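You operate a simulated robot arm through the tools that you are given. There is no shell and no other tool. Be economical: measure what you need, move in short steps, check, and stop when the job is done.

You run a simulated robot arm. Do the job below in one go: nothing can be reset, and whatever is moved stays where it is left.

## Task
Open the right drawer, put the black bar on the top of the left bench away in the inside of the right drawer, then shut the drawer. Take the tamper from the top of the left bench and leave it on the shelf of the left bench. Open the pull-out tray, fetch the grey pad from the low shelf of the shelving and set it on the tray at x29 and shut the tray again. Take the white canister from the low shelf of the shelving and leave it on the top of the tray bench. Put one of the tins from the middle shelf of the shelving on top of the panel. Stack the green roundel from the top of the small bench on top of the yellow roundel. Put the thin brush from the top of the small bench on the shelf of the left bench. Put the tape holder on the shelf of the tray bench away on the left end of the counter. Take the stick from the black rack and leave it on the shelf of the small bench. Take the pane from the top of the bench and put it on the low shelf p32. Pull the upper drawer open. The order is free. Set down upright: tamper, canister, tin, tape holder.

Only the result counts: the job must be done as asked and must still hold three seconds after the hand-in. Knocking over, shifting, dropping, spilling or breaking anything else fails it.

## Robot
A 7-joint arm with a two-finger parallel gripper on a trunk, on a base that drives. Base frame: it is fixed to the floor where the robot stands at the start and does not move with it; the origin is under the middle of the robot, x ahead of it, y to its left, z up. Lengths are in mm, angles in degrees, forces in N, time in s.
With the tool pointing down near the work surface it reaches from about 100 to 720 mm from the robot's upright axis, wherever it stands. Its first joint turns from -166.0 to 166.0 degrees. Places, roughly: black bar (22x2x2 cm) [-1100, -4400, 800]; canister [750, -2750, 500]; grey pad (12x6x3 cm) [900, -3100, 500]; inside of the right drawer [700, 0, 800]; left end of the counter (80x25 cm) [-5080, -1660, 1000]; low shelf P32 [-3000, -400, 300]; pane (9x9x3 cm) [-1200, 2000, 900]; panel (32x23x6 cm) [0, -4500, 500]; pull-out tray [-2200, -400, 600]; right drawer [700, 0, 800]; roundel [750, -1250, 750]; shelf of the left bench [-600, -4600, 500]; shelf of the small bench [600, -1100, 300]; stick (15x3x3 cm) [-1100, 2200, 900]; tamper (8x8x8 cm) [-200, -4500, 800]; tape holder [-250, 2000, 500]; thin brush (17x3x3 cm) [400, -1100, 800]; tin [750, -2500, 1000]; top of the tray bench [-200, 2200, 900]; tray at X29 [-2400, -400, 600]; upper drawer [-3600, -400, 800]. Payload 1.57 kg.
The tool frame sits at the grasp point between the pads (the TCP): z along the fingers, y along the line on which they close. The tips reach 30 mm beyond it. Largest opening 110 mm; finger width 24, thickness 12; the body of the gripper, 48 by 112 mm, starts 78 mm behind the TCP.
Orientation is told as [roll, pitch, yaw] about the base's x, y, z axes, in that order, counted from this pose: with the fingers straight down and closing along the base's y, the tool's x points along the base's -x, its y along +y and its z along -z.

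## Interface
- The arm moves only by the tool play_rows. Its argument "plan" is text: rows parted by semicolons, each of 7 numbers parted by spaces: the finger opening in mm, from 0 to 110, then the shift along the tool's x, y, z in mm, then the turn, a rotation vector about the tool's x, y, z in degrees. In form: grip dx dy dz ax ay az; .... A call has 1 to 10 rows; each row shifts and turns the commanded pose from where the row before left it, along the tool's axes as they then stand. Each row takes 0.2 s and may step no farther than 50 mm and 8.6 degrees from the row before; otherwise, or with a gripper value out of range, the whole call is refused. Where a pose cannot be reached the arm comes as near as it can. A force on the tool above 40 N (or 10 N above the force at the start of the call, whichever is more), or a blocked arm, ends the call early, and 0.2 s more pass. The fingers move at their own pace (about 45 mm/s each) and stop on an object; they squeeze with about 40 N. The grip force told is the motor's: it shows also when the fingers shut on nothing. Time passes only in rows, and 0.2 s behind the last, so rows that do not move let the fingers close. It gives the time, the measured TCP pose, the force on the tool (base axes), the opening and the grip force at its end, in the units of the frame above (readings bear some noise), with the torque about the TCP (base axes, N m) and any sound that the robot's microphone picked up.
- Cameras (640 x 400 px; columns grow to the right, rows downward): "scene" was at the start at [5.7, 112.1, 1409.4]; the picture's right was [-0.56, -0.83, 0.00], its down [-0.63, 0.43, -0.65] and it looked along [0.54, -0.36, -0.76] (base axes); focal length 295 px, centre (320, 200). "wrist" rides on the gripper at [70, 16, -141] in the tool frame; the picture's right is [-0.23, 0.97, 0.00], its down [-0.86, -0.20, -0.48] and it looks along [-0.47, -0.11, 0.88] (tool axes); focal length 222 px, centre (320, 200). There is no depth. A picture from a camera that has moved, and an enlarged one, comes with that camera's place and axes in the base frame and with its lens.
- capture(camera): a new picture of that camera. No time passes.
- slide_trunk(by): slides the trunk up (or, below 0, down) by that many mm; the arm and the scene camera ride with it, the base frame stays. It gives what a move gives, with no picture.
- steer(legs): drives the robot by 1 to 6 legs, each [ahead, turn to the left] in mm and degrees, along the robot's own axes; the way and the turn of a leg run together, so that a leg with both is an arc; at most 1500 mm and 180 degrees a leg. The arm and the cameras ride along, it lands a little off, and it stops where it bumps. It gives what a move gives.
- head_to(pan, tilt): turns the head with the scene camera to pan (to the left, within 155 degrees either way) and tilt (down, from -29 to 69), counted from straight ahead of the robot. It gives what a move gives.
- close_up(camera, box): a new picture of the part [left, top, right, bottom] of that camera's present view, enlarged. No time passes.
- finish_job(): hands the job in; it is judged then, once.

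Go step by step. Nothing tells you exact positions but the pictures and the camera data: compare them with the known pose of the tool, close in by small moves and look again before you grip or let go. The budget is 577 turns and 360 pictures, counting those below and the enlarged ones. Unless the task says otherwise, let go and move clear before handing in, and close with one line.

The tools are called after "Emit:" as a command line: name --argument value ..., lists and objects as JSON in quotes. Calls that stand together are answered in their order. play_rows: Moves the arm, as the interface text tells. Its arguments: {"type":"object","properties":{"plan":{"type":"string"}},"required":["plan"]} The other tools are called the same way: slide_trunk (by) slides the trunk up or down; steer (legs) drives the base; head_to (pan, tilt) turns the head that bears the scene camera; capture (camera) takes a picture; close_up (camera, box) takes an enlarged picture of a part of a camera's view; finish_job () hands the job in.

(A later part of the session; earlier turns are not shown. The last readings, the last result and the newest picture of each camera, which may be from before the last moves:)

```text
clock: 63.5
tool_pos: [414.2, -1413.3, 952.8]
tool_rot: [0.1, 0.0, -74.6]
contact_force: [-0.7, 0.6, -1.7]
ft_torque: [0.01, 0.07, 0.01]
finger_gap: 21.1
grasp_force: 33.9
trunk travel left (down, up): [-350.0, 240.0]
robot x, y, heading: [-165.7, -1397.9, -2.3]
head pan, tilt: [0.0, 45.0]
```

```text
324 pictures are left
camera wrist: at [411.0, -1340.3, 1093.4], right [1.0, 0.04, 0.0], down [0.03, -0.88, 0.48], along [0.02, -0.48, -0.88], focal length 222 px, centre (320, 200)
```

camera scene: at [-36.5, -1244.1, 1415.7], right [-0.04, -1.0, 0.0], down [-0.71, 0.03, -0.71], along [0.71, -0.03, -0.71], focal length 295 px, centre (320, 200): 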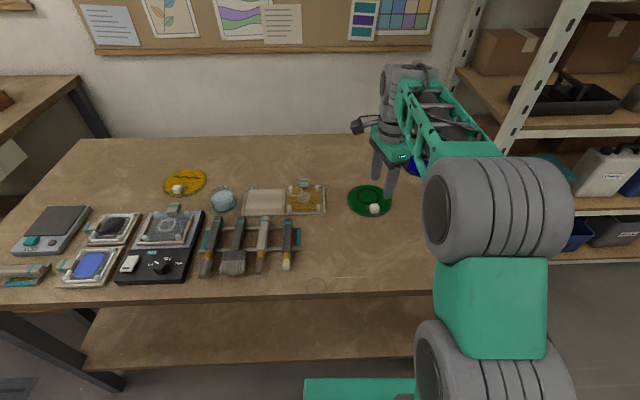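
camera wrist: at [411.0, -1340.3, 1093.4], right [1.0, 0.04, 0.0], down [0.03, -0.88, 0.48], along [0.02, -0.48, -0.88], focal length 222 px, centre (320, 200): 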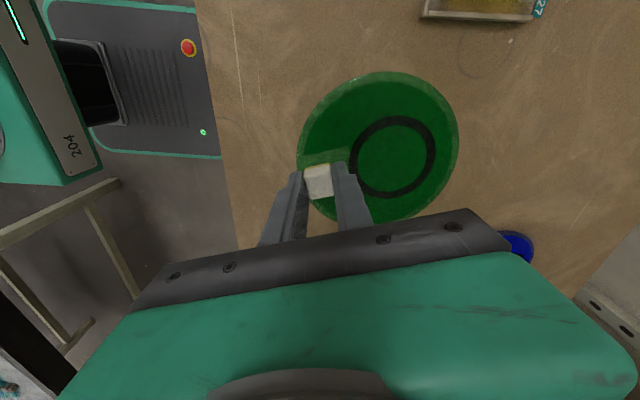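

Emit:
steer --legs '[[0, 92], [510, 0], [0, -90]]'

Emit:
capture --camera "scene"

Emit:
capture --camera "wrist"

```text
clock: 74.2
tool_pos: [413.0, -877.7, 952.4]
tool_rot: [0.1, 0.0, -72.3]
contact_force: [-0.6, 0.4, -0.7]
ft_torque: [-0.01, 0.04, -0.03]
finger_gap: 21.2
grasp_force: 34.5
trunk travel left (down, up): [-350.0, 240.0]
robot x, y, heading: [-166.6, -880.7, 0.2]
head pan, tilt: [0.0, 45.0]
```

```text
323 pictures are left
camera scene: at [-146.6, -727.4, 1415.7], right [0.0, -1.0, 0.0], down [-0.71, 0.0, -0.71], along [0.71, 0.0, -0.71], focal length 295 px, centre (320, 200)
```

scene: 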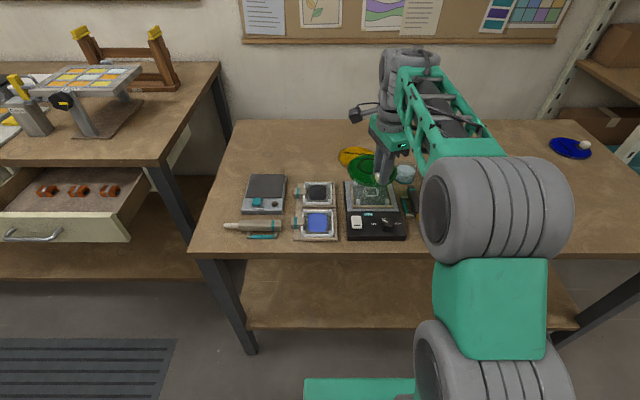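

```text
322 pictures are left
camera wrist: at [406.8, -805.4, 1093.4], right [1.0, 0.08, 0.0], down [0.07, -0.88, 0.48], along [0.04, -0.48, -0.88], focal length 222 px, centre (320, 200)
```

wrist: 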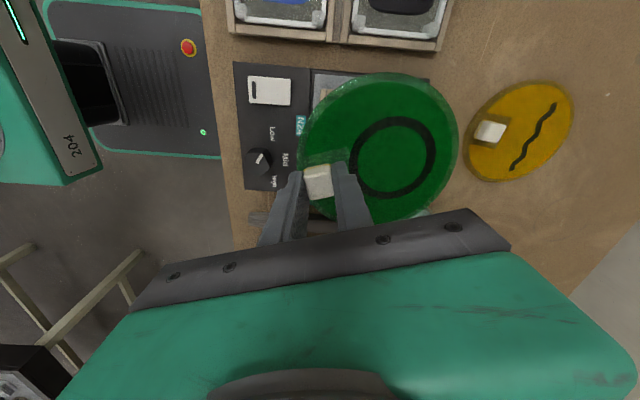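

Emit:
steer --legs '[[125, 0]]'

Emit:
play_rows --plan "0 0 0 0 0 0 -8.6;0 0 0 0 0 0 -8.6;0 0 0 0 0 0 -8.6;0 0 0 0 0 0 -8.6"

```text
clock: 75.5
tool_pos: [538.2, -879.2, 952.4]
tool_rot: [0.0, 0.1, -72.4]
contact_force: [-0.3, -0.1, -1.1]
ft_torque: [-0.03, 0.04, -0.04]
finger_gap: 21.1
grasp_force: 34.4
trunk travel left (down, up): [-350.0, 240.0]
robot x, y, heading: [-37.5, -885.4, 0.3]
head pan, tilt: [0.0, 45.0]
```

```text
clock: 76.5
tool_pos: [539.1, -878.9, 952.2]
tool_rot: [0.2, 0.0, -38.0]
contact_force: [0.5, -1.4, -1.2]
ft_torque: [-0.03, 0.06, 0.0]
finger_gap: 21.1
grasp_force: 34.9
trunk travel left (down, up): [-350.0, 240.0]
robot x, y, heading: [-39.6, -882.1, -0.0]
head pan, tilt: [0.0, 45.0]
```

Emit:
play_rows --plan "0 -20.5 14.4 0 0 0 0;0 -20.5 14.4 0 0 0 0;0 -20.5 14.4 0 0 0 0;0 -20.4 14.4 0 0 0 0"

Emit:
capture --camera "wrist"

Emit:
close_up --camera "scene" --box '[240, 110, 480, 260]'

```text
clock: 77.5
tool_pos: [639.4, -883.9, 954.0]
tool_rot: [0.1, -0.1, -38.0]
contact_force: [-0.7, -0.8, -0.9]
ft_torque: [-0.05, 0.0, 0.0]
finger_gap: 21.3
grasp_force: 34.5
trunk travel left (down, up): [-350.0, 240.0]
robot x, y, heading: [-42.3, -879.4, 0.1]
head pan, tilt: [0.0, 45.0]
```

```text
321 pictures are left
camera wrist: at [594.3, -827.6, 1094.4], right [0.78, 0.63, 0.0], down [0.55, -0.69, 0.48], along [0.3, -0.37, -0.88], focal length 222 px, centre (320, 200)
```

wrist: 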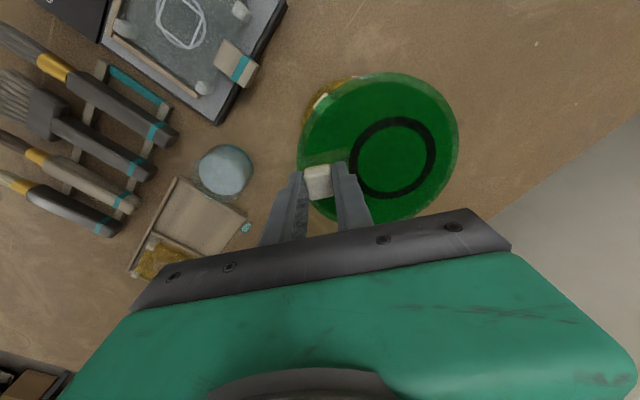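

```text
2.67 times, centred on (360, 185) of scene
camera zoom: at [-20.6, -727.1, 1415.7], right [0.0, -1.0, 0.0], down [-0.71, 0.0, -0.71], along [0.71, 0.0, -0.71], focal length 787 px, centre (213, 240)
```

zoom: 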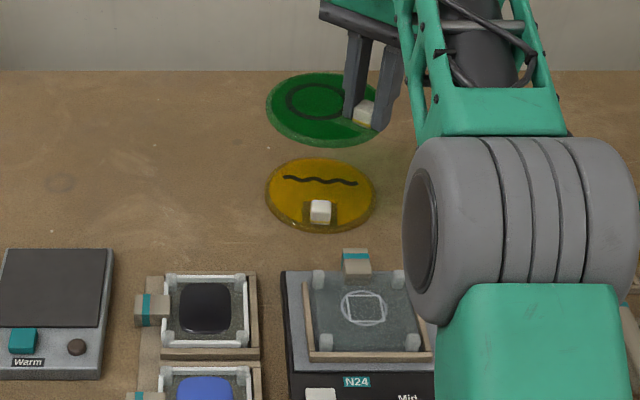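

Emit:
play_rows --plan "0 -14 7.2 0 0 0 0;0 -14 7.2 0 0 0 0;0 0 0 15 0 0 0;0 0 0 15 0 0 0;0 0 0 15 0 0 0;0 0 0 15 0 0 0"

Emit:
capture --camera "wrist"

Emit:
close_up --camera "scene" --box '[280, 110, 440, 210]'

```text
clock: 78.9
tool_pos: [653.4, -886.8, 894.3]
tool_rot: [0.0, 0.0, -38.0]
contact_force: [-0.1, 0.1, -0.6]
ft_torque: [-0.03, 0.03, -0.03]
finger_gap: 21.0
grasp_force: 34.0
out of reach, approached as far as the arm can: row 2
trunk travel left (down, up): [-350.0, 240.0]
robot x, y, heading: [-41.7, -885.5, 0.1]
head pan, tilt: [0.0, 45.0]
```

```text
319 pictures are left
camera wrist: at [609.2, -830.2, 1034.2], right [0.78, 0.63, 0.0], down [0.55, -0.68, 0.48], along [0.3, -0.37, -0.88], focal length 222 px, centre (320, 200)
```

wrist: 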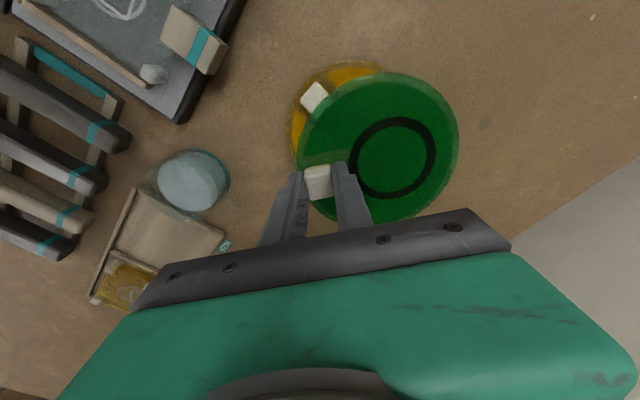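

```text
4.00 times, centred on (360, 160) of scene
camera zoom: at [-20.6, -727.1, 1415.7], right [0.0, -1.0, 0.0], down [-0.71, 0.0, -0.71], along [0.71, 0.0, -0.71], focal length 1181 px, centre (160, 360)
```

zoom: 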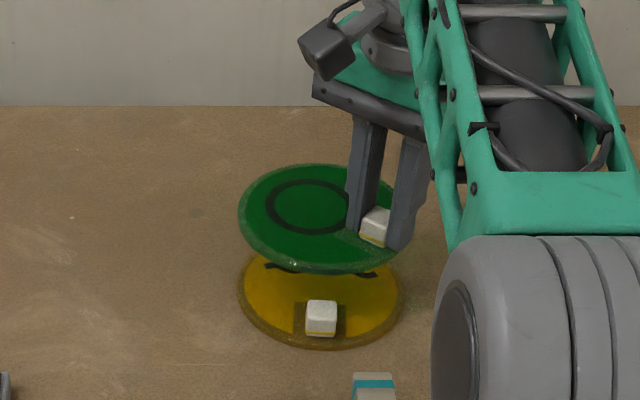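

Emit:
slide_trunk --by 120

Emit:
play_rows --plan "0 0 0 20 0 0 0;0 0 0 20 0 0 0;0 0 0 20 0 0 0;0 0 0 20 0 0 0;0 0 0 20 0 0 0;0 0 0 20 0 0 0;0 -7 3.5 0 0 0 0;0 -7 3.5 0 0 0 0"

Emit:
capture --camera "wrist"

```text
clock: 80.4
tool_pos: [654.8, -886.7, 1014.5]
tool_rot: [0.1, 0.0, -38.0]
contact_force: [0.0, -0.5, -0.3]
ft_torque: [-0.04, -0.01, 0.0]
finger_gap: 21.0
grasp_force: 35.2
trunk travel left (down, up): [-470.0, 120.0]
robot x, y, heading: [-44.1, -882.9, 0.3]
head pan, tilt: [0.0, 45.0]
```

```text
clock: 82.2
tool_pos: [672.2, -889.4, 895.0]
tool_rot: [0.1, -0.1, -38.1]
contact_force: [-0.2, 0.4, -1.2]
ft_torque: [-0.08, 0.06, -0.01]
finger_gap: 21.0
grasp_force: 34.5
trunk travel left (down, up): [-470.0, 120.0]
robot x, y, heading: [-42.6, -882.3, -0.0]
head pan, tilt: [0.0, 45.0]
```

```text
317 pictures are left
camera wrist: at [625.6, -833.3, 1034.0], right [0.78, 0.63, 0.0], down [0.55, -0.68, 0.48], along [0.3, -0.37, -0.88], focal length 222 px, centre (320, 200)
```

wrist: 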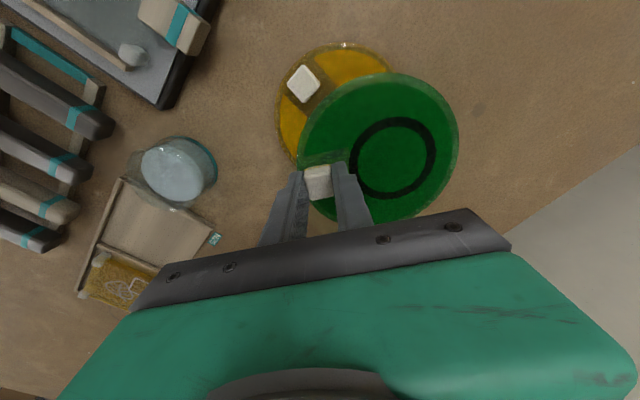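

Emit:
play_rows --plan "0 -2.4 1.8 10 0 0 0;0 0 0 10 0 0 0;0 0 0 10 0 0 0;0 0 0 8 0 0 0;0 0 0 3 0 0 0"

Emit:
close_up --camera "scene" --box '[280, 110, 440, 210]'

Emit:
capture --camera "wrist"

```text
clock: 83.4
tool_pos: [673.7, -891.0, 853.2]
tool_rot: [-0.1, 0.0, -38.1]
contact_force: [-0.4, 0.1, -2.1]
ft_torque: [-0.08, 0.05, 0.02]
finger_gap: 21.1
grasp_force: 34.6
trunk travel left (down, up): [-470.0, 120.0]
robot x, y, heading: [-43.2, -883.6, 0.1]
head pan, tilt: [0.0, 45.0]
```

```text
4.00 times, centred on (360, 160) of scene
camera zoom: at [-20.5, -727.1, 1535.7], right [0.0, -1.0, 0.0], down [-0.71, 0.0, -0.71], along [0.71, 0.0, -0.71], focal length 1181 px, centre (160, 360)
```

zoom: 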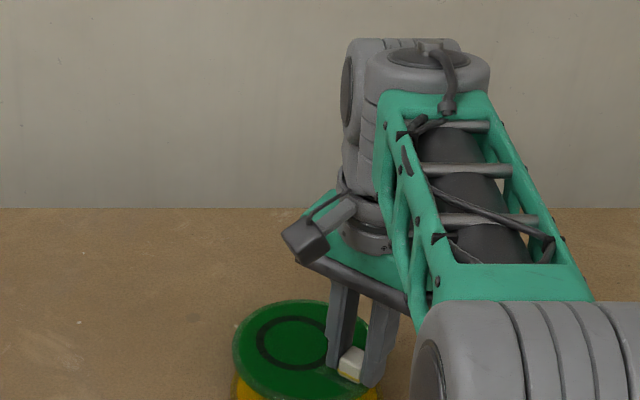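

```text
315 pictures are left
camera wrist: at [628.0, -833.5, 992.4], right [0.78, 0.63, 0.0], down [0.55, -0.68, 0.48], along [0.3, -0.37, -0.88], focal length 222 px, centre (320, 200)
```

wrist: 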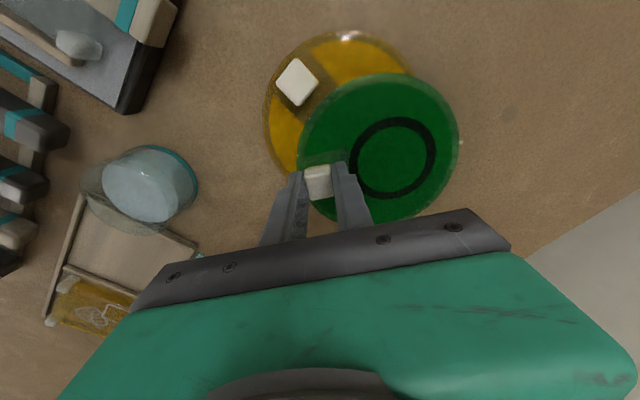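

Emit:
play_rows --plan "0 0 0 2 0 0 0;0 0 0 2 0 0 0;0 0 0 2 0 0 0"

Emit:
play_rows --plan "0 0 0 1.5 0 0 0;0 0 0 1.5 0 0 0"

Emit:
close_up --camera "wrist" --box '[240, 10, 480, 160]'

```text
clock: 84.2
tool_pos: [673.5, -889.7, 847.7]
tool_rot: [0.0, -0.1, -38.2]
contact_force: [-0.5, 0.2, -0.5]
ft_torque: [-0.07, 0.0, -0.02]
finger_gap: 21.2
grasp_force: 34.4
trunk travel left (down, up): [-470.0, 120.0]
robot x, y, heading: [-41.4, -882.5, 0.2]
head pan, tilt: [0.0, 45.0]
```

```text
clock: 84.8
tool_pos: [672.6, -889.9, 844.7]
tool_rot: [0.0, -0.1, -38.1]
contact_force: [-0.9, 0.6, -0.6]
ft_torque: [-0.03, 0.04, 0.0]
finger_gap: 21.4
grasp_force: 34.4
trunk travel left (down, up): [-470.0, 120.0]
robot x, y, heading: [-42.0, -883.3, 0.1]
head pan, tilt: [0.0, 45.0]
```

```text
2.67 times, centred on (360, 85) of wrist
camera zoom: at [627.6, -833.8, 984.5], right [0.78, 0.63, 0.0], down [0.55, -0.68, 0.48], along [0.3, -0.37, -0.88], focal length 592 px, centre (213, 507)
```

zoom: 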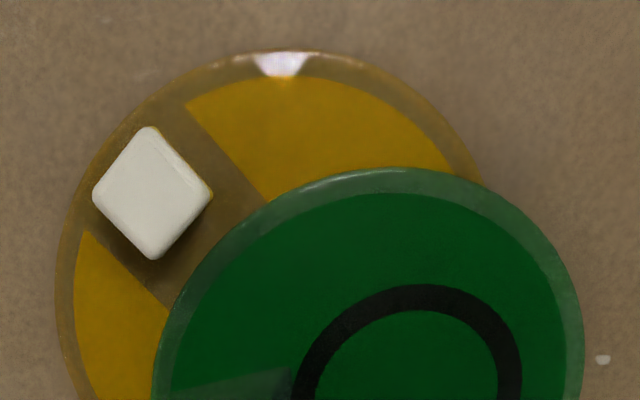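

Emit:
play_rows --plan "0 0 0 1.5 0 0 0;0 0 0 0 0 0 0"

Emit:
play_rows --plan "0 0 0 1.5 0 0 0;0 0 0 0 0 0 0"

Emit:
play_rows --plan "0 0 0 1.5 0 0 0;0 0 0 0 0 0 0"

```text
clock: 85.4
tool_pos: [673.1, -890.8, 843.6]
tool_rot: [0.1, -0.1, -38.1]
contact_force: [-0.9, 0.0, 3.1]
ft_torque: [0.18, 0.22, 0.05]
finger_gap: 21.2
grasp_force: 34.1
trunk travel left (down, up): [-470.0, 120.0]
robot x, y, heading: [-44.3, -882.2, 0.3]
head pan, tilt: [0.0, 45.0]
```

```text
clock: 86.0
tool_pos: [673.2, -890.9, 844.2]
tool_rot: [0.2, -0.3, -38.1]
contact_force: [-0.7, 0.2, 13.6]
ft_torque: [0.45, 0.46, 0.01]
finger_gap: 21.3
grasp_force: 34.4
trunk travel left (down, up): [-470.0, 120.0]
robot x, y, heading: [-41.7, -883.5, 0.0]
head pan, tilt: [0.0, 45.0]
```

```text
clock: 86.6
tool_pos: [674.7, -890.4, 843.3]
tool_rot: [0.3, -0.3, -38.1]
contact_force: [0.7, -0.3, 25.1]
ft_torque: [0.54, 0.57, 0.02]
finger_gap: 21.0
grasp_force: 34.4
trunk travel left (down, up): [-470.0, 120.0]
robot x, y, heading: [-46.1, -879.5, -0.1]
head pan, tilt: [0.0, 45.0]
```

Emit:
play_rows --plan "0 0 0 -2.5 0 0 0;30 0 0 0 0 0 0;38 0 0 0 0 0 0;38 0 0 0 0 0 0;38 0 0 -10 0 0 0;38 0 0 -20 0 0 0;38 0 0 -30 0 0 0;38 0 0 -40 0 0 0"

Emit:
capture --camera "wrist"

Emit:
head_to --pan 0 --tilt 52

Emit:
close_up --camera "scene" --box '[280, 110, 440, 210]'

```text
clock: 88.4
tool_pos: [673.7, -889.8, 943.5]
tool_rot: [0.0, 0.0, -38.1]
contact_force: [-1.0, -0.8, -0.6]
ft_torque: [0.01, 0.0, -0.03]
finger_gap: 37.8
grasp_force: 0.1
trunk travel left (down, up): [-470.0, 120.0]
robot x, y, heading: [-45.9, -881.0, 0.0]
head pan, tilt: [0.0, 45.0]
```

```text
313 pictures are left
camera wrist: at [628.2, -832.7, 1084.3], right [0.78, 0.63, 0.0], down [0.55, -0.68, 0.48], along [0.3, -0.37, -0.88], focal length 222 px, centre (320, 200)
```

wrist: 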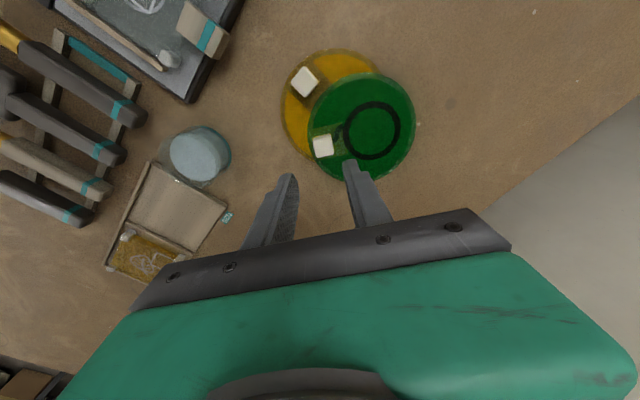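

```text
clock: 89.1
tool_pos: [673.1, -889.7, 943.8]
tool_rot: [0.0, 0.0, -38.1]
contact_force: [-0.4, -0.6, 0.2]
ft_torque: [0.02, 0.01, -0.03]
finger_gap: 37.9
grasp_force: 0.0
trunk travel left (down, up): [-470.0, 120.0]
robot x, y, heading: [-42.2, -883.2, 0.0]
head pan, tilt: [0.0, 52.0]
```

```text
4.00 times, centred on (360, 160) of scene
camera zoom: at [-26.8, -727.1, 1526.2], right [0.0, -1.0, 0.0], down [-0.79, 0.0, -0.62], along [0.62, 0.0, -0.79], focal length 1181 px, centre (160, 360)
```

zoom: 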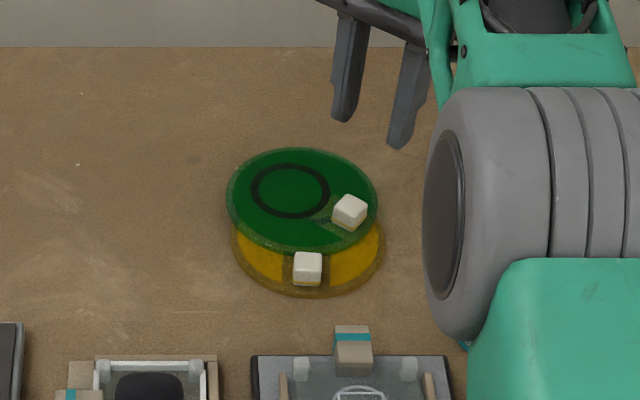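

The roundels are stacked. Next is the thin brush: I take it to be the light-handled one with the narrow tip, and I move over it.

Emit:
play_rows --plan "50 0 0 0 0 0 -7.62;50 0 0 0 0 0 -7.62;50 0 0 0 0 0 -7.62;50 0 0 0 0 0 -7.62;50 0 0 0 0 0 -7.62"

Emit:
play_rows --plan "50 34 -32.5 0 0 0 0;50 34 -32.5 0 0 0 0;50 34 -32.5 0 0 0 0;50 34 -32.5 0 0 0 0;50 34 -32.5 0 0 0 0;50 34 -32.5 0 0 0 0;50 32 -32 0 0 0 0"

Emit:
capture --camera "wrist"

Emit:
capture --camera "scene"

```text
clock: 90.3
tool_pos: [674.3, -890.3, 941.8]
tool_rot: [0.0, -0.1, 0.1]
contact_force: [0.0, 0.3, 0.1]
ft_torque: [0.03, 0.04, 0.0]
finger_gap: 50.1
grasp_force: 0.1
trunk travel left (down, up): [-470.0, 120.0]
robot x, y, heading: [-43.9, -883.4, 0.0]
head pan, tilt: [0.0, 52.0]
```

```text
clock: 91.9
tool_pos: [437.9, -1119.3, 942.6]
tool_rot: [0.0, -0.1, 0.0]
contact_force: [0.4, 0.0, 0.1]
ft_torque: [-0.03, 0.04, -0.01]
finger_gap: 50.1
grasp_force: 0.1
trunk travel left (down, up): [-470.0, 120.0]
robot x, y, heading: [-43.3, -883.1, -0.1]
head pan, tilt: [0.0, 52.0]
```

```text
311 pictures are left
camera wrist: at [368.3, -1101.5, 1082.7], right [0.23, 0.97, 0.0], down [0.85, -0.2, 0.48], along [0.47, -0.11, -0.88], focal length 222 px, centre (320, 200)
```

wrist: 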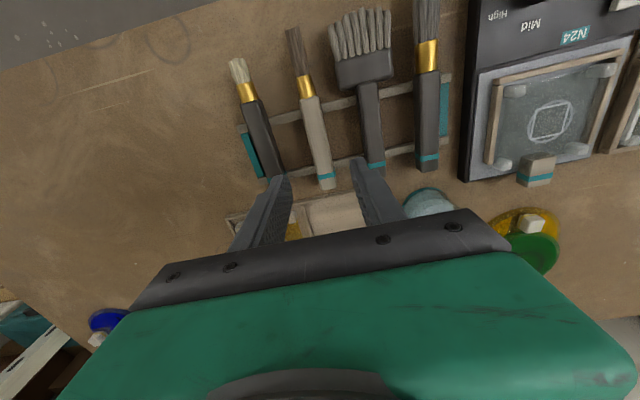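

```text
310 pictures are left
camera scene: at [-27.1, -727.3, 1526.1], right [0.0, -1.0, 0.0], down [-0.79, 0.0, -0.62], along [0.62, 0.0, -0.79], focal length 295 px, centre (320, 200)
```

scene: 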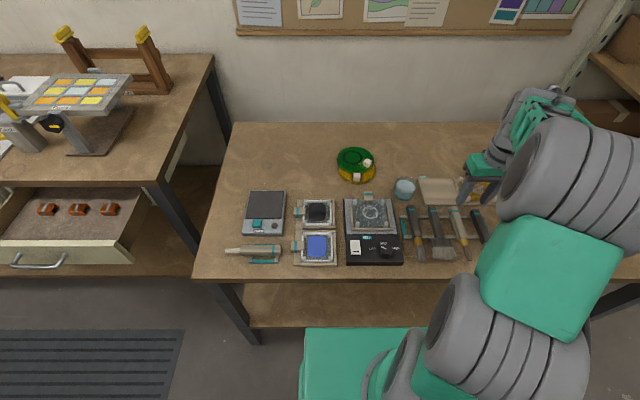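

Emit:
play_rows --plan "50 11 0 30 0 0 0;50 0 0 30 0 0 0;50 0 0 22 0 0 0"

Emit:
capture --camera "wrist"

```text
clock: 92.7
tool_pos: [427.4, -1118.7, 862.0]
tool_rot: [0.0, -0.1, 0.0]
contact_force: [-0.3, -0.1, 0.6]
ft_torque: [0.02, -0.01, 0.0]
finger_gap: 50.1
grasp_force: 0.1
trunk travel left (down, up): [-470.0, 120.0]
robot x, y, heading: [-41.6, -882.4, 0.3]
head pan, tilt: [0.0, 52.0]
```

```text
309 pictures are left
camera wrist: at [357.1, -1101.2, 1000.7], right [0.23, 0.97, 0.0], down [0.85, -0.2, 0.48], along [0.47, -0.11, -0.88], focal length 222 px, centre (320, 200)
```

wrist: 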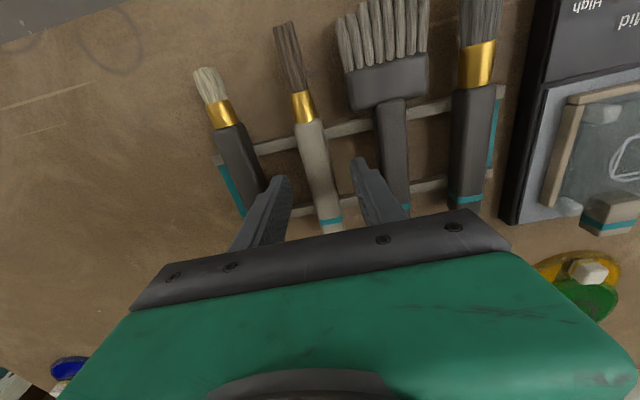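

Emit:
play_rows --plan "46 0 0 15 0 0 0;46 0 0 8 0 0 0;20 0 0 0 0 0 0;0 0 0 0 0 0 0;0 0 0 0 0 0 0;0 0 0 0 0 0 0;0 0 0 0 0 0 0"

Emit:
capture --camera "wrist"

```text
clock: 94.3
tool_pos: [427.6, -1117.2, 837.7]
tool_rot: [0.1, -0.1, 0.0]
contact_force: [-0.1, 0.2, 0.9]
ft_torque: [0.05, -0.01, 0.01]
finger_gap: 21.4
grasp_force: 34.9
trunk travel left (down, up): [-470.0, 120.0]
robot x, y, heading: [-43.5, -881.9, 0.2]
head pan, tilt: [0.0, 52.0]
```

```text
308 pictures are left
camera wrist: at [357.0, -1101.2, 977.4], right [0.23, 0.97, 0.0], down [0.85, -0.2, 0.48], along [0.47, -0.11, -0.88], focal length 222 px, centre (320, 200)
```

wrist: 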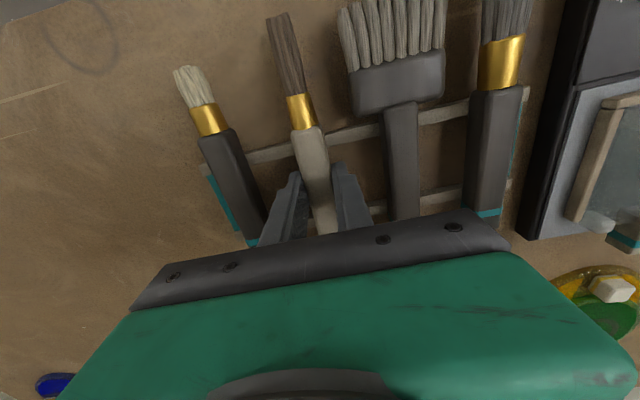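

Emit:
play_rows --plan "0 0 0 -5 0 0 0;0 0 0 -10 0 0 0;0 0 0 -20 0 0 0;0 0 0 -25 0 0 0;0 0 0 -30 0 0 0;0 0 0 -30 0 0 0"

Emit:
capture --camera "wrist"

```text
clock: 95.7
tool_pos: [424.8, -1116.5, 957.1]
tool_rot: [-0.1, 0.0, 0.0]
contact_force: [0.3, -0.2, -0.8]
ft_torque: [-0.01, 0.02, -0.02]
finger_gap: 21.2
grasp_force: 34.8
trunk travel left (down, up): [-470.0, 120.0]
robot x, y, heading: [-41.1, -883.8, -0.2]
head pan, tilt: [0.0, 52.0]
```

```text
307 pictures are left
camera wrist: at [355.4, -1100.0, 1097.7], right [0.23, 0.97, 0.0], down [0.85, -0.2, 0.48], along [0.47, -0.11, -0.88], focal length 222 px, centre (320, 200)
```

wrist: 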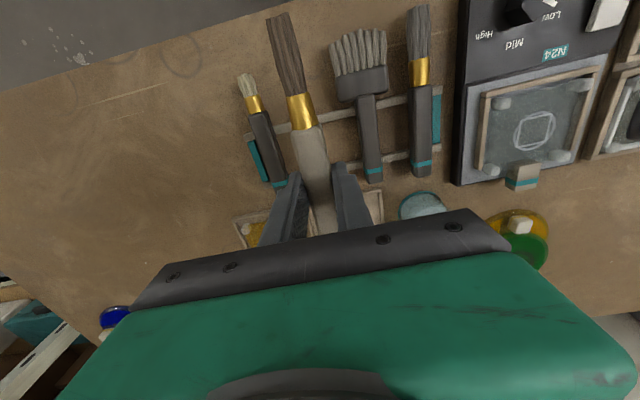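

Brush held. I drive towards the left bench.

Emit:
steer --legs '[[-80, 0], [0, -90], [1300, 0]]'

Emit:
head_to --pan 0 --tilt 30

Emit:
capture --camera "scene"

Emit:
head_to --pan 60 --tilt 30

Emit:
capture --camera "scene"

```text
clock: 106.7
tool_pos: [-400.1, -2644.2, 958.2]
tool_rot: [0.0, 0.0, -91.9]
contact_force: [-1.0, -0.4, -0.6]
ft_torque: [0.04, 0.02, 0.02]
finger_gap: 21.0
grasp_force: 34.3
trunk travel left (down, up): [-470.0, 120.0]
robot x, y, heading: [-149.2, -2180.9, -91.5]
head pan, tilt: [0.0, 52.0]
```

```text
clock: 107.6
tool_pos: [-399.7, -2643.2, 958.5]
tool_rot: [0.0, 0.0, -92.0]
contact_force: [-0.3, 0.1, -0.7]
ft_torque: [-0.01, -0.01, 0.0]
finger_gap: 21.2
grasp_force: 34.4
trunk travel left (down, up): [-470.0, 120.0]
robot x, y, heading: [-147.8, -2179.5, -91.8]
head pan, tilt: [0.0, 30.0]
```

```text
306 pictures are left
camera scene: at [5.6, -2217.1, 1558.2], right [-1.0, 0.03, 0.0], down [0.02, 0.5, -0.87], along [-0.03, -0.87, -0.5], focal length 295 px, centre (320, 200)
```

scene: 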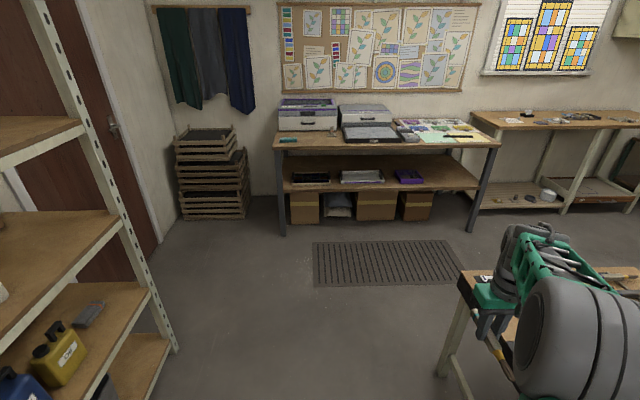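

```text
clock: 108.9
tool_pos: [-400.4, -2643.1, 958.1]
tool_rot: [0.0, -0.1, -92.0]
contact_force: [0.5, -0.4, -1.9]
ft_torque: [0.01, -0.01, -0.02]
finger_gap: 21.2
grasp_force: 34.7
trunk travel left (down, up): [-470.0, 120.0]
robot x, y, heading: [-149.1, -2182.8, -91.8]
head pan, tilt: [60.0, 30.0]
```

```text
305 pictures are left
camera scene: at [85.2, -2174.4, 1558.3], right [-0.53, -0.85, 0.0], down [-0.42, 0.26, -0.87], along [0.74, -0.46, -0.5], focal length 295 px, centre (320, 200)
```

scene: 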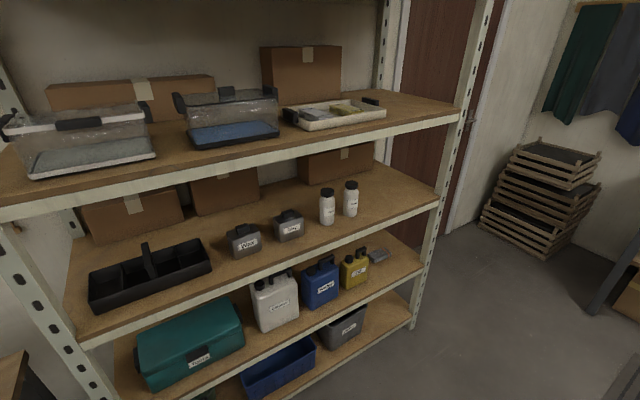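

Emit:
close_up --camera "scene" --box '[200, 170, 400, 295]'

Emit:
steer --legs '[[1150, 2]]'

Emit:
head_to --pan -15 --tilt 40

Emit:
capture --camera "scene"

```text
3.20 times, centred on (300, 232) of scene
camera zoom: at [85.2, -2174.4, 1558.3], right [-0.53, -0.85, 0.0], down [-0.42, 0.26, -0.87], along [0.74, -0.46, -0.5], focal length 944 px, centre (384, 96)
```

zoom: 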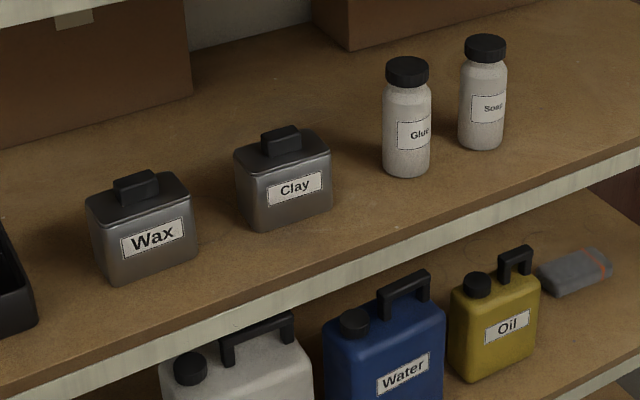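

```text
clock: 114.8
tool_pos: [-399.1, -3815.8, 958.0]
tool_rot: [0.0, -0.1, -89.9]
contact_force: [0.0, -0.2, -1.0]
ft_torque: [-0.03, 0.0, -0.03]
finger_gap: 21.2
grasp_force: 34.4
trunk travel left (down, up): [-470.0, 120.0]
robot x, y, heading: [-166.4, -3346.1, -89.9]
head pan, tilt: [60.0, 30.0]
```

```text
clock: 116.2
tool_pos: [-399.7, -3815.1, 958.1]
tool_rot: [0.0, 0.0, -89.9]
contact_force: [-0.3, -0.3, -0.5]
ft_torque: [0.06, -0.03, 0.0]
finger_gap: 21.2
grasp_force: 34.4
trunk travel left (down, up): [-470.0, 120.0]
robot x, y, heading: [-166.3, -3344.9, -89.7]
head pan, tilt: [-15.0, 40.0]
```

```text
303 pictures are left
camera scene: at [-31.7, -3365.7, 1543.0], right [-0.97, 0.25, 0.0], down [0.16, 0.62, -0.77], along [-0.2, -0.74, -0.64], focal length 295 px, centre (320, 200)
```

scene: 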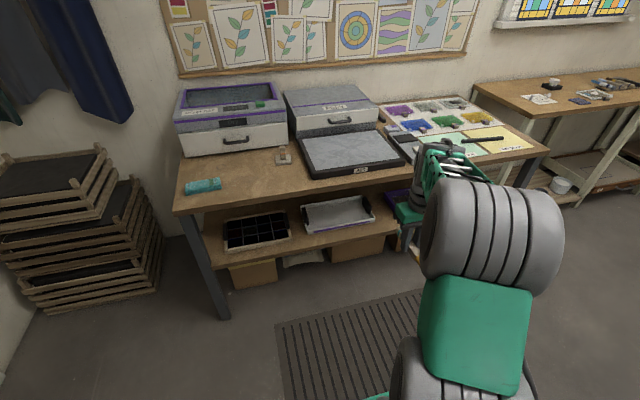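

Emit:
close_up --camera "scene" --box '[160, 160, 440, 335]'

Emit:
close_up --camera "scene" --box '[380, 80, 560, 192]'

```text
2.29 times, centred on (300, 248) of scene
camera zoom: at [-31.7, -3365.7, 1543.0], right [-0.97, 0.25, 0.0], down [0.16, 0.62, -0.77], along [-0.2, -0.74, -0.64], focal length 675 px, centre (366, 91)
```

zoom: 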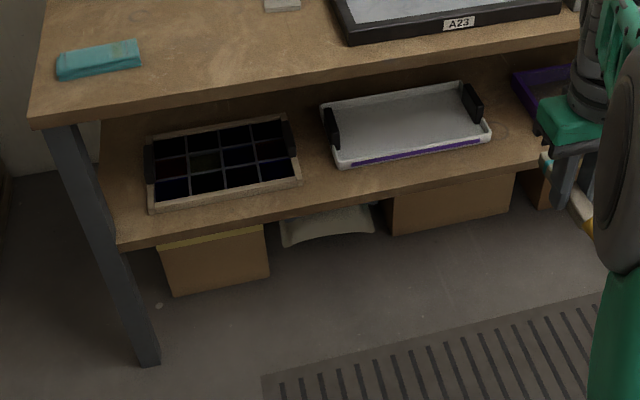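

```text
3.56 times, centred on (470, 136) of scene
camera zoom: at [-31.7, -3365.7, 1543.0], right [-0.97, 0.25, 0.0], down [0.16, 0.62, -0.77], along [-0.2, -0.74, -0.64], focal length 1049 px, centre (-213, 428)
```

zoom: 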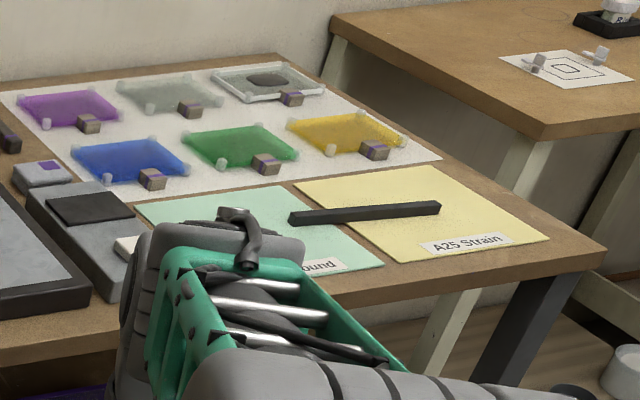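

The panel seems to be the dark 4×3 grid piece at about x 0. I move along to the right part of the left bench to find a free spot on its shelf.

Emit:
steer --legs '[[300, 0], [0, -90], [750, 0], [0, 90]]'

Emit:
head_to --pan 0 --tilt 45

Emit:
capture --camera "scene"

```text
clock: 129.5
tool_pos: [-1142.8, -4121.1, 958.7]
tool_rot: [-0.1, -0.1, -90.1]
contact_force: [1.1, -0.3, -0.6]
ft_torque: [0.03, -0.01, -0.01]
finger_gap: 21.0
grasp_force: 34.4
trunk travel left (down, up): [-470.0, 120.0]
robot x, y, heading: [-909.8, -3652.6, -90.2]
head pan, tilt: [-15.0, 40.0]
```

```text
clock: 130.3
tool_pos: [-1142.3, -4121.3, 958.0]
tool_rot: [0.0, -0.2, -90.1]
contact_force: [0.7, 0.5, -0.9]
ft_torque: [0.01, 0.02, 0.0]
finger_gap: 21.0
grasp_force: 34.6
trunk travel left (down, up): [-470.0, 120.0]
robot x, y, heading: [-905.3, -3657.6, -90.0]
head pan, tilt: [0.0, 45.0]
```

```text
300 pictures are left
camera scene: at [-752.0, -3672.6, 1535.7], right [-1.0, 0.0, 0.0], down [0.0, 0.71, -0.71], along [0.0, -0.71, -0.71], focal length 295 px, centre (320, 200)
```

scene: 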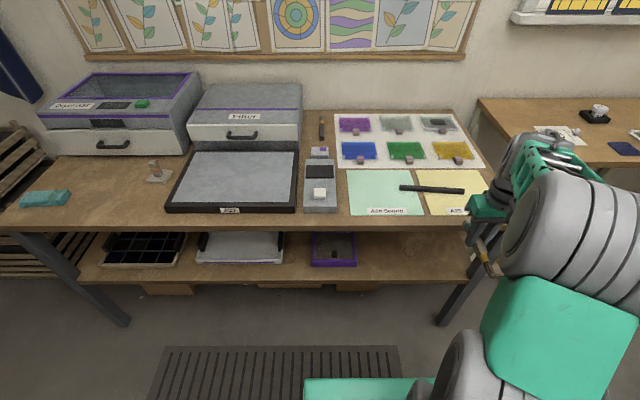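

Emit:
play_rows --plan "0 0 0 0 0 0 8.6;0 0 0 0 0 0 8.6;0 0 0 0 0 0 8.6;0 0 0 0 0 0 8.6;0 0 0 0 0 0 8.6;0 0 0 0 0 0 8.6;0 0 0 0 0 0 8.6;0 0 0 0 0 0 8.6;0 0 0 0 0 0 8.6;0 0 0 0 0 0 8.6"

Emit:
play_rows --plan "0 0 0 0 0 0 4;0 0 0 0 -8.6 0 0;0 0 0 0 -8.6 0 0;0 0 0 0 -8.6 0 0;0 0 0 0 -8.6 0 0;0 0 0 0 -8.6 0 0;0 0 0 0 -8.6 0 0"

Emit:
slide_trunk --by -250

Emit:
capture --camera "scene"

```text
clock: 132.5
tool_pos: [-1141.8, -4120.5, 957.8]
tool_rot: [0.1, 0.1, -176.2]
contact_force: [0.0, -0.9, -0.7]
ft_torque: [0.01, 0.0, 0.0]
finger_gap: 21.2
grasp_force: 33.9
trunk travel left (down, up): [-470.0, 120.0]
robot x, y, heading: [-908.2, -3649.5, -90.1]
head pan, tilt: [0.0, 45.0]
```

```text
clock: 134.1
tool_pos: [-1144.2, -4121.1, 958.4]
tool_rot: [51.8, 0.0, 179.9]
contact_force: [1.1, -0.7, -0.2]
ft_torque: [0.01, 0.02, 0.01]
finger_gap: 20.9
grasp_force: 34.2
trunk travel left (down, up): [-470.0, 120.0]
robot x, y, heading: [-908.5, -3649.5, -90.1]
head pan, tilt: [0.0, 45.0]
```

```text
clock: 136.7
tool_pos: [-1142.9, -4121.0, 708.4]
tool_rot: [51.7, 0.1, 179.9]
contact_force: [-0.3, -0.4, -0.3]
ft_torque: [-0.04, 0.01, -0.02]
finger_gap: 21.4
grasp_force: 34.2
trunk travel left (down, up): [-220.0, 370.0]
robot x, y, heading: [-903.6, -3654.1, -89.9]
head pan, tilt: [0.0, 45.0]
```

```text
299 pictures are left
camera scene: at [-751.9, -3672.6, 1285.7], right [-1.0, 0.0, 0.0], down [0.0, 0.71, -0.71], along [0.0, -0.71, -0.71], focal length 295 px, centre (320, 200)
```

scene: 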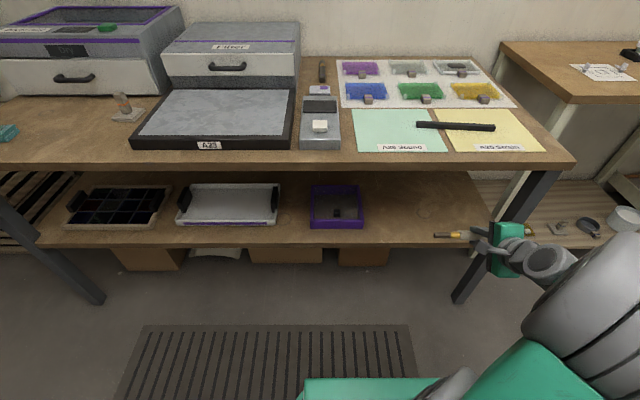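

Emit:
slide_trunk --by -165

Emit:
steer --legs '[[200, 0]]'

Emit:
capture --camera "scene"

Emit:
capture --camera "wrist"

```text
clock: 138.5
tool_pos: [-1142.7, -4121.8, 542.4]
tool_rot: [51.7, 0.0, 179.8]
contact_force: [-0.1, 0.2, -0.2]
ft_torque: [0.01, 0.03, -0.01]
finger_gap: 21.1
grasp_force: 34.6
trunk travel left (down, up): [-55.0, 535.0]
robot x, y, heading: [-904.5, -3654.4, -90.1]
head pan, tilt: [0.0, 45.0]
```

```text
clock: 140.1
tool_pos: [-1143.0, -4322.8, 542.6]
tool_rot: [51.8, 0.0, 179.8]
contact_force: [0.0, 0.1, -1.3]
ft_torque: [0.02, -0.01, -0.01]
finger_gap: 21.3
grasp_force: 34.5
trunk travel left (down, up): [-55.0, 535.0]
robot x, y, heading: [-907.8, -3853.5, -90.0]
head pan, tilt: [0.0, 45.0]
```

```text
298 pictures are left
camera scene: at [-752.0, -3873.4, 1120.7], right [-1.0, 0.0, 0.0], down [0.0, 0.71, -0.71], along [0.0, -0.71, -0.71], focal length 295 px, centre (320, 200)
```

scene: 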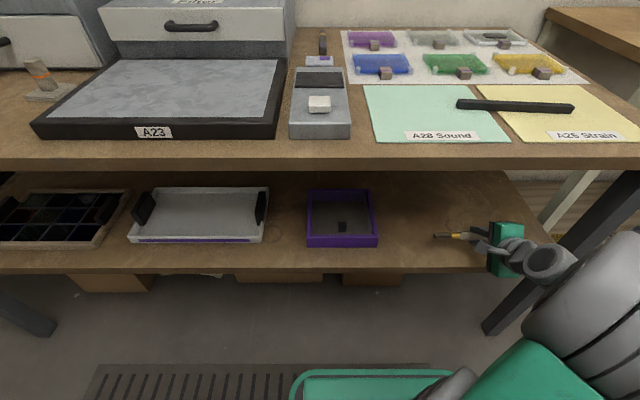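

```text
297 pictures are left
camera wrist: at [-1073.9, -4220.4, 641.3], right [-0.23, -0.6, 0.76], down [-0.85, 0.5, 0.14], along [-0.47, -0.62, -0.63], focal length 222 px, centre (320, 200)
```

wrist: 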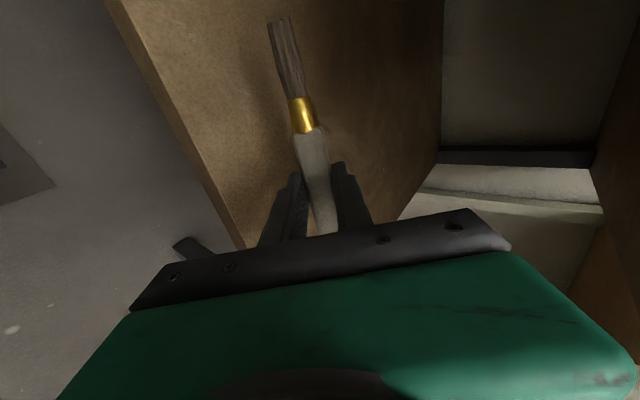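

Emit:
play_rows --plan "0 0 23 29.5 0 0 0;0 0 23 29.5 0 0 0;0 0 -7.85 6.2 0 0 0;0 0 -7.85 6.2 0 0 0"

Emit:
capture --camera "wrist"

Emit:
close_up --camera "scene" --box '[380, 180, 580, 305]'

```text
clock: 141.1
tool_pos: [-1142.9, -4398.4, 522.3]
tool_rot: [51.7, 0.0, 179.8]
contact_force: [-0.1, 0.3, -0.9]
ft_torque: [0.02, 0.01, -0.01]
finger_gap: 21.2
grasp_force: 34.5
trunk travel left (down, up): [-55.0, 535.0]
robot x, y, heading: [-908.3, -3851.6, -90.0]
head pan, tilt: [0.0, 45.0]
```

```text
296 pictures are left
camera wrist: at [-1074.3, -4296.3, 621.1], right [-0.23, -0.6, 0.76], down [-0.85, 0.5, 0.14], along [-0.47, -0.62, -0.63], focal length 222 px, centre (320, 200)
```

wrist: 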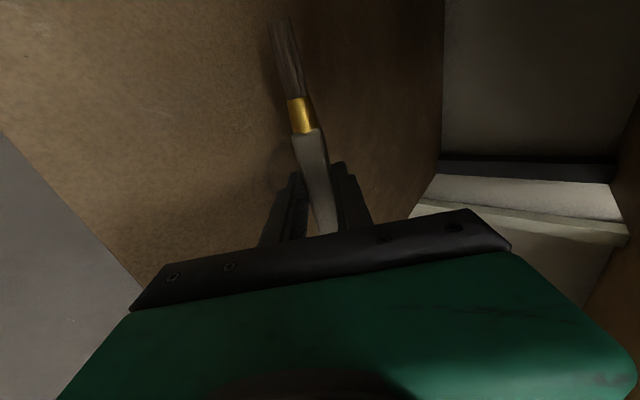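

```text
3.20 times, centred on (480, 242) of scene
camera zoom: at [-752.0, -3873.3, 1120.7], right [-1.0, 0.0, 0.0], down [0.0, 0.71, -0.71], along [0.0, -0.71, -0.71], focal length 944 px, centre (-192, 64)
```

zoom: 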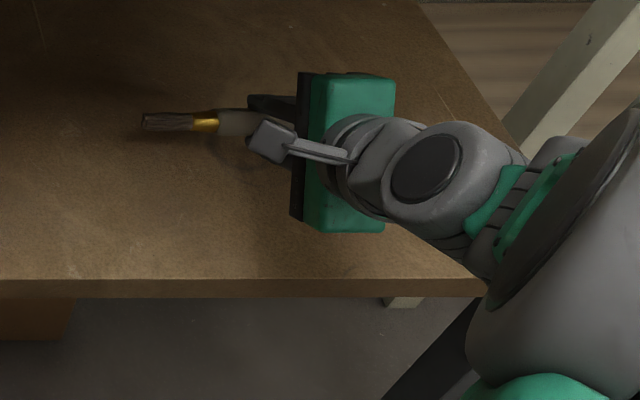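

Still above the shelf. I lower in small steps until it touches.

Emit:
play_rows --plan "0 0 -6.3 5 0 0 0;0 0 -6.3 5 0 0 0;0 0 -4 3.1 0 0 0;0 0 -2.4 1.9 0 0 0"

Emit:
play_rows --plan "0 0 -2.4 1.9 0 0 0;0 0 -2.4 1.9 0 0 0;0 0 -2.4 1.9 0 0 0"

```text
clock: 142.1
tool_pos: [-1144.9, -4397.5, 497.9]
tool_rot: [51.7, 0.1, 179.8]
contact_force: [0.0, 0.2, -1.5]
ft_torque: [0.01, 0.01, -0.01]
finger_gap: 21.1
grasp_force: 34.2
trunk travel left (down, up): [-55.0, 535.0]
robot x, y, heading: [-907.5, -3852.7, -90.1]
head pan, tilt: [0.0, 45.0]
```

```text
clock: 143.0
tool_pos: [-1144.5, -4398.1, 495.3]
tool_rot: [52.5, -0.4, 180.0]
contact_force: [4.9, 10.1, 15.4]
ft_torque: [0.24, -0.22, 0.06]
finger_gap: 21.1
grasp_force: 34.5
trunk travel left (down, up): [-55.0, 535.0]
robot x, y, heading: [-903.9, -3853.4, -90.3]
head pan, tilt: [0.0, 45.0]
stopped in row 3: the force on the tool passed its limit at 42 N (the readings are from after the stop); the commanded pose is now the measured one
```

Emit:
play_rows --plan "21 0 2.4 -1.9 0 0 0;32 0 4 -3 0 0 0;45 0 5 -4 0 0 0;45 0 0 0 0 0 0;45 0 0 -15 0 0 0;45 0 0 -20 0 0 0;45 0 0 -30 0 0 0"

Emit:
capture --camera "wrist"

Emit:
close_up --camera "scene" --box '[380, 180, 580, 305]'

```text
clock: 144.6
tool_pos: [-1144.2, -4346.7, 549.3]
tool_rot: [52.0, -0.2, 179.9]
contact_force: [0.3, -0.5, -0.4]
ft_torque: [-0.01, 0.01, -0.01]
finger_gap: 45.1
grasp_force: 0.1
trunk travel left (down, up): [-55.0, 535.0]
robot x, y, heading: [-905.2, -3849.9, -90.3]
head pan, tilt: [0.0, 45.0]
```

```text
294 pictures are left
camera wrist: at [-1074.6, -4243.8, 646.1], right [-0.23, -0.6, 0.77], down [-0.85, 0.5, 0.14], along [-0.47, -0.63, -0.62], focal length 222 px, centre (320, 200)
```

wrist: 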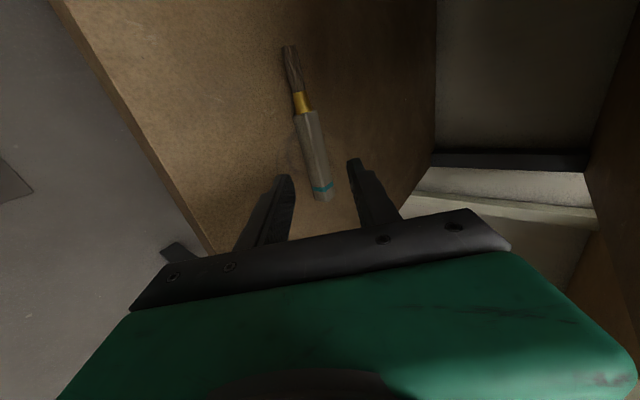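

```text
3.20 times, centred on (480, 242) of scene
camera zoom: at [-752.1, -3873.2, 1120.7], right [-1.0, 0.0, 0.0], down [0.0, 0.71, -0.71], along [0.0, -0.71, -0.71], focal length 944 px, centre (-192, 64)
```

zoom: 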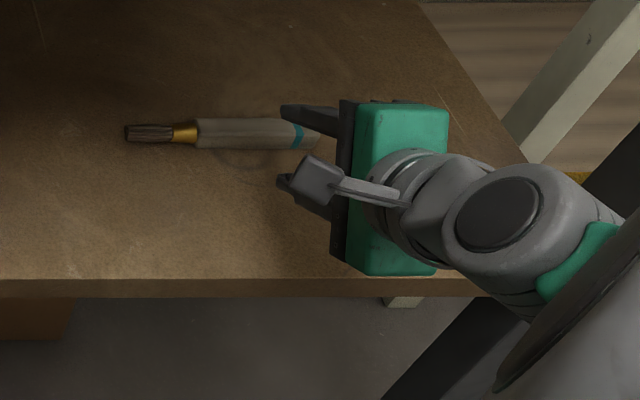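

The brush lies on the shelf. I back out, raise, and turn the gripper so it closes sideways for the tamper.

Emit:
steer --legs '[[-250, 0]]'

Emit:
slide_trunk --by 350

Emit:
play_rows --plan "60 0 0 0 0 0 8.6;60 0 0 0 0 0 8.6;60 0 0 0 0 0 8.6;60 0 0 0 0 0 8.6;60 0 0 0 0 0 8.6;60 0 0 0 0 0 8.6;60 0 0 0 0 0 8.6;60 0 0 0 0 0 8.6;60 0 0 0 0 0 8.6;60 0 0 0 0 0 8.6"

Emit:
play_rows --plan "60 0 0 0 0 0 4.2"

Emit:
capture --camera "wrist"

```text
clock: 146.4
tool_pos: [-1144.1, -4097.5, 547.5]
tool_rot: [52.2, -0.2, 179.9]
contact_force: [-0.6, -0.7, -0.5]
ft_torque: [0.0, 0.0, -0.01]
finger_gap: 44.8
grasp_force: 0.0
trunk travel left (down, up): [-55.0, 535.0]
robot x, y, heading: [-909.7, -3605.3, -90.0]
head pan, tilt: [0.0, 45.0]
```

```text
clock: 149.8
tool_pos: [-1144.9, -4099.4, 898.4]
tool_rot: [52.2, -0.3, 180.0]
contact_force: [-0.4, 0.7, -0.4]
ft_torque: [0.01, 0.0, 0.01]
finger_gap: 45.2
grasp_force: 0.0
trunk travel left (down, up): [-405.0, 185.0]
robot x, y, heading: [-908.3, -3604.6, -90.2]
head pan, tilt: [0.0, 45.0]
```

```text
clock: 152.0
tool_pos: [-1143.7, -4097.0, 899.3]
tool_rot: [5.3, 51.9, 96.4]
contact_force: [0.1, 0.7, -0.2]
ft_torque: [-0.01, -0.01, 0.0]
finger_gap: 60.1
grasp_force: 0.0
trunk travel left (down, up): [-405.0, 185.0]
robot x, y, heading: [-905.8, -3603.2, -90.2]
head pan, tilt: [0.0, 45.0]
```

```text
clock: 152.4
tool_pos: [-1144.1, -4097.5, 899.6]
tool_rot: [0.0, 52.1, 89.6]
contact_force: [-0.4, -1.5, -0.9]
ft_torque: [0.02, 0.02, 0.01]
finger_gap: 60.0
grasp_force: 0.0
trunk travel left (down, up): [-405.0, 185.0]
robot x, y, heading: [-909.6, -3602.9, -90.0]
head pan, tilt: [0.0, 45.0]
```

```text
292 pictures are left
camera wrist: at [-1161.0, -4028.2, 1039.4], right [-0.97, 0.14, -0.18], down [0.2, 0.9, -0.38], along [0.11, -0.41, -0.91], focal length 222 px, centre (320, 200)
```

wrist: 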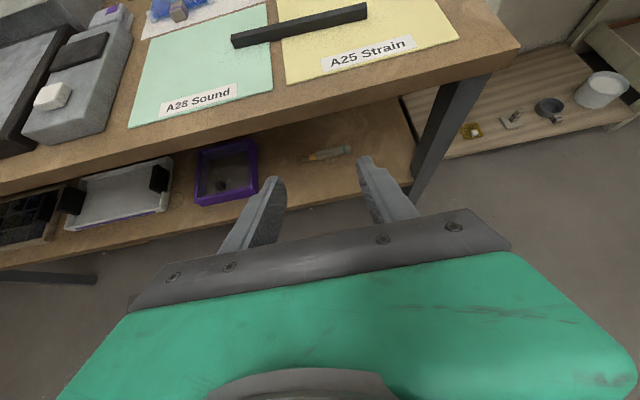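

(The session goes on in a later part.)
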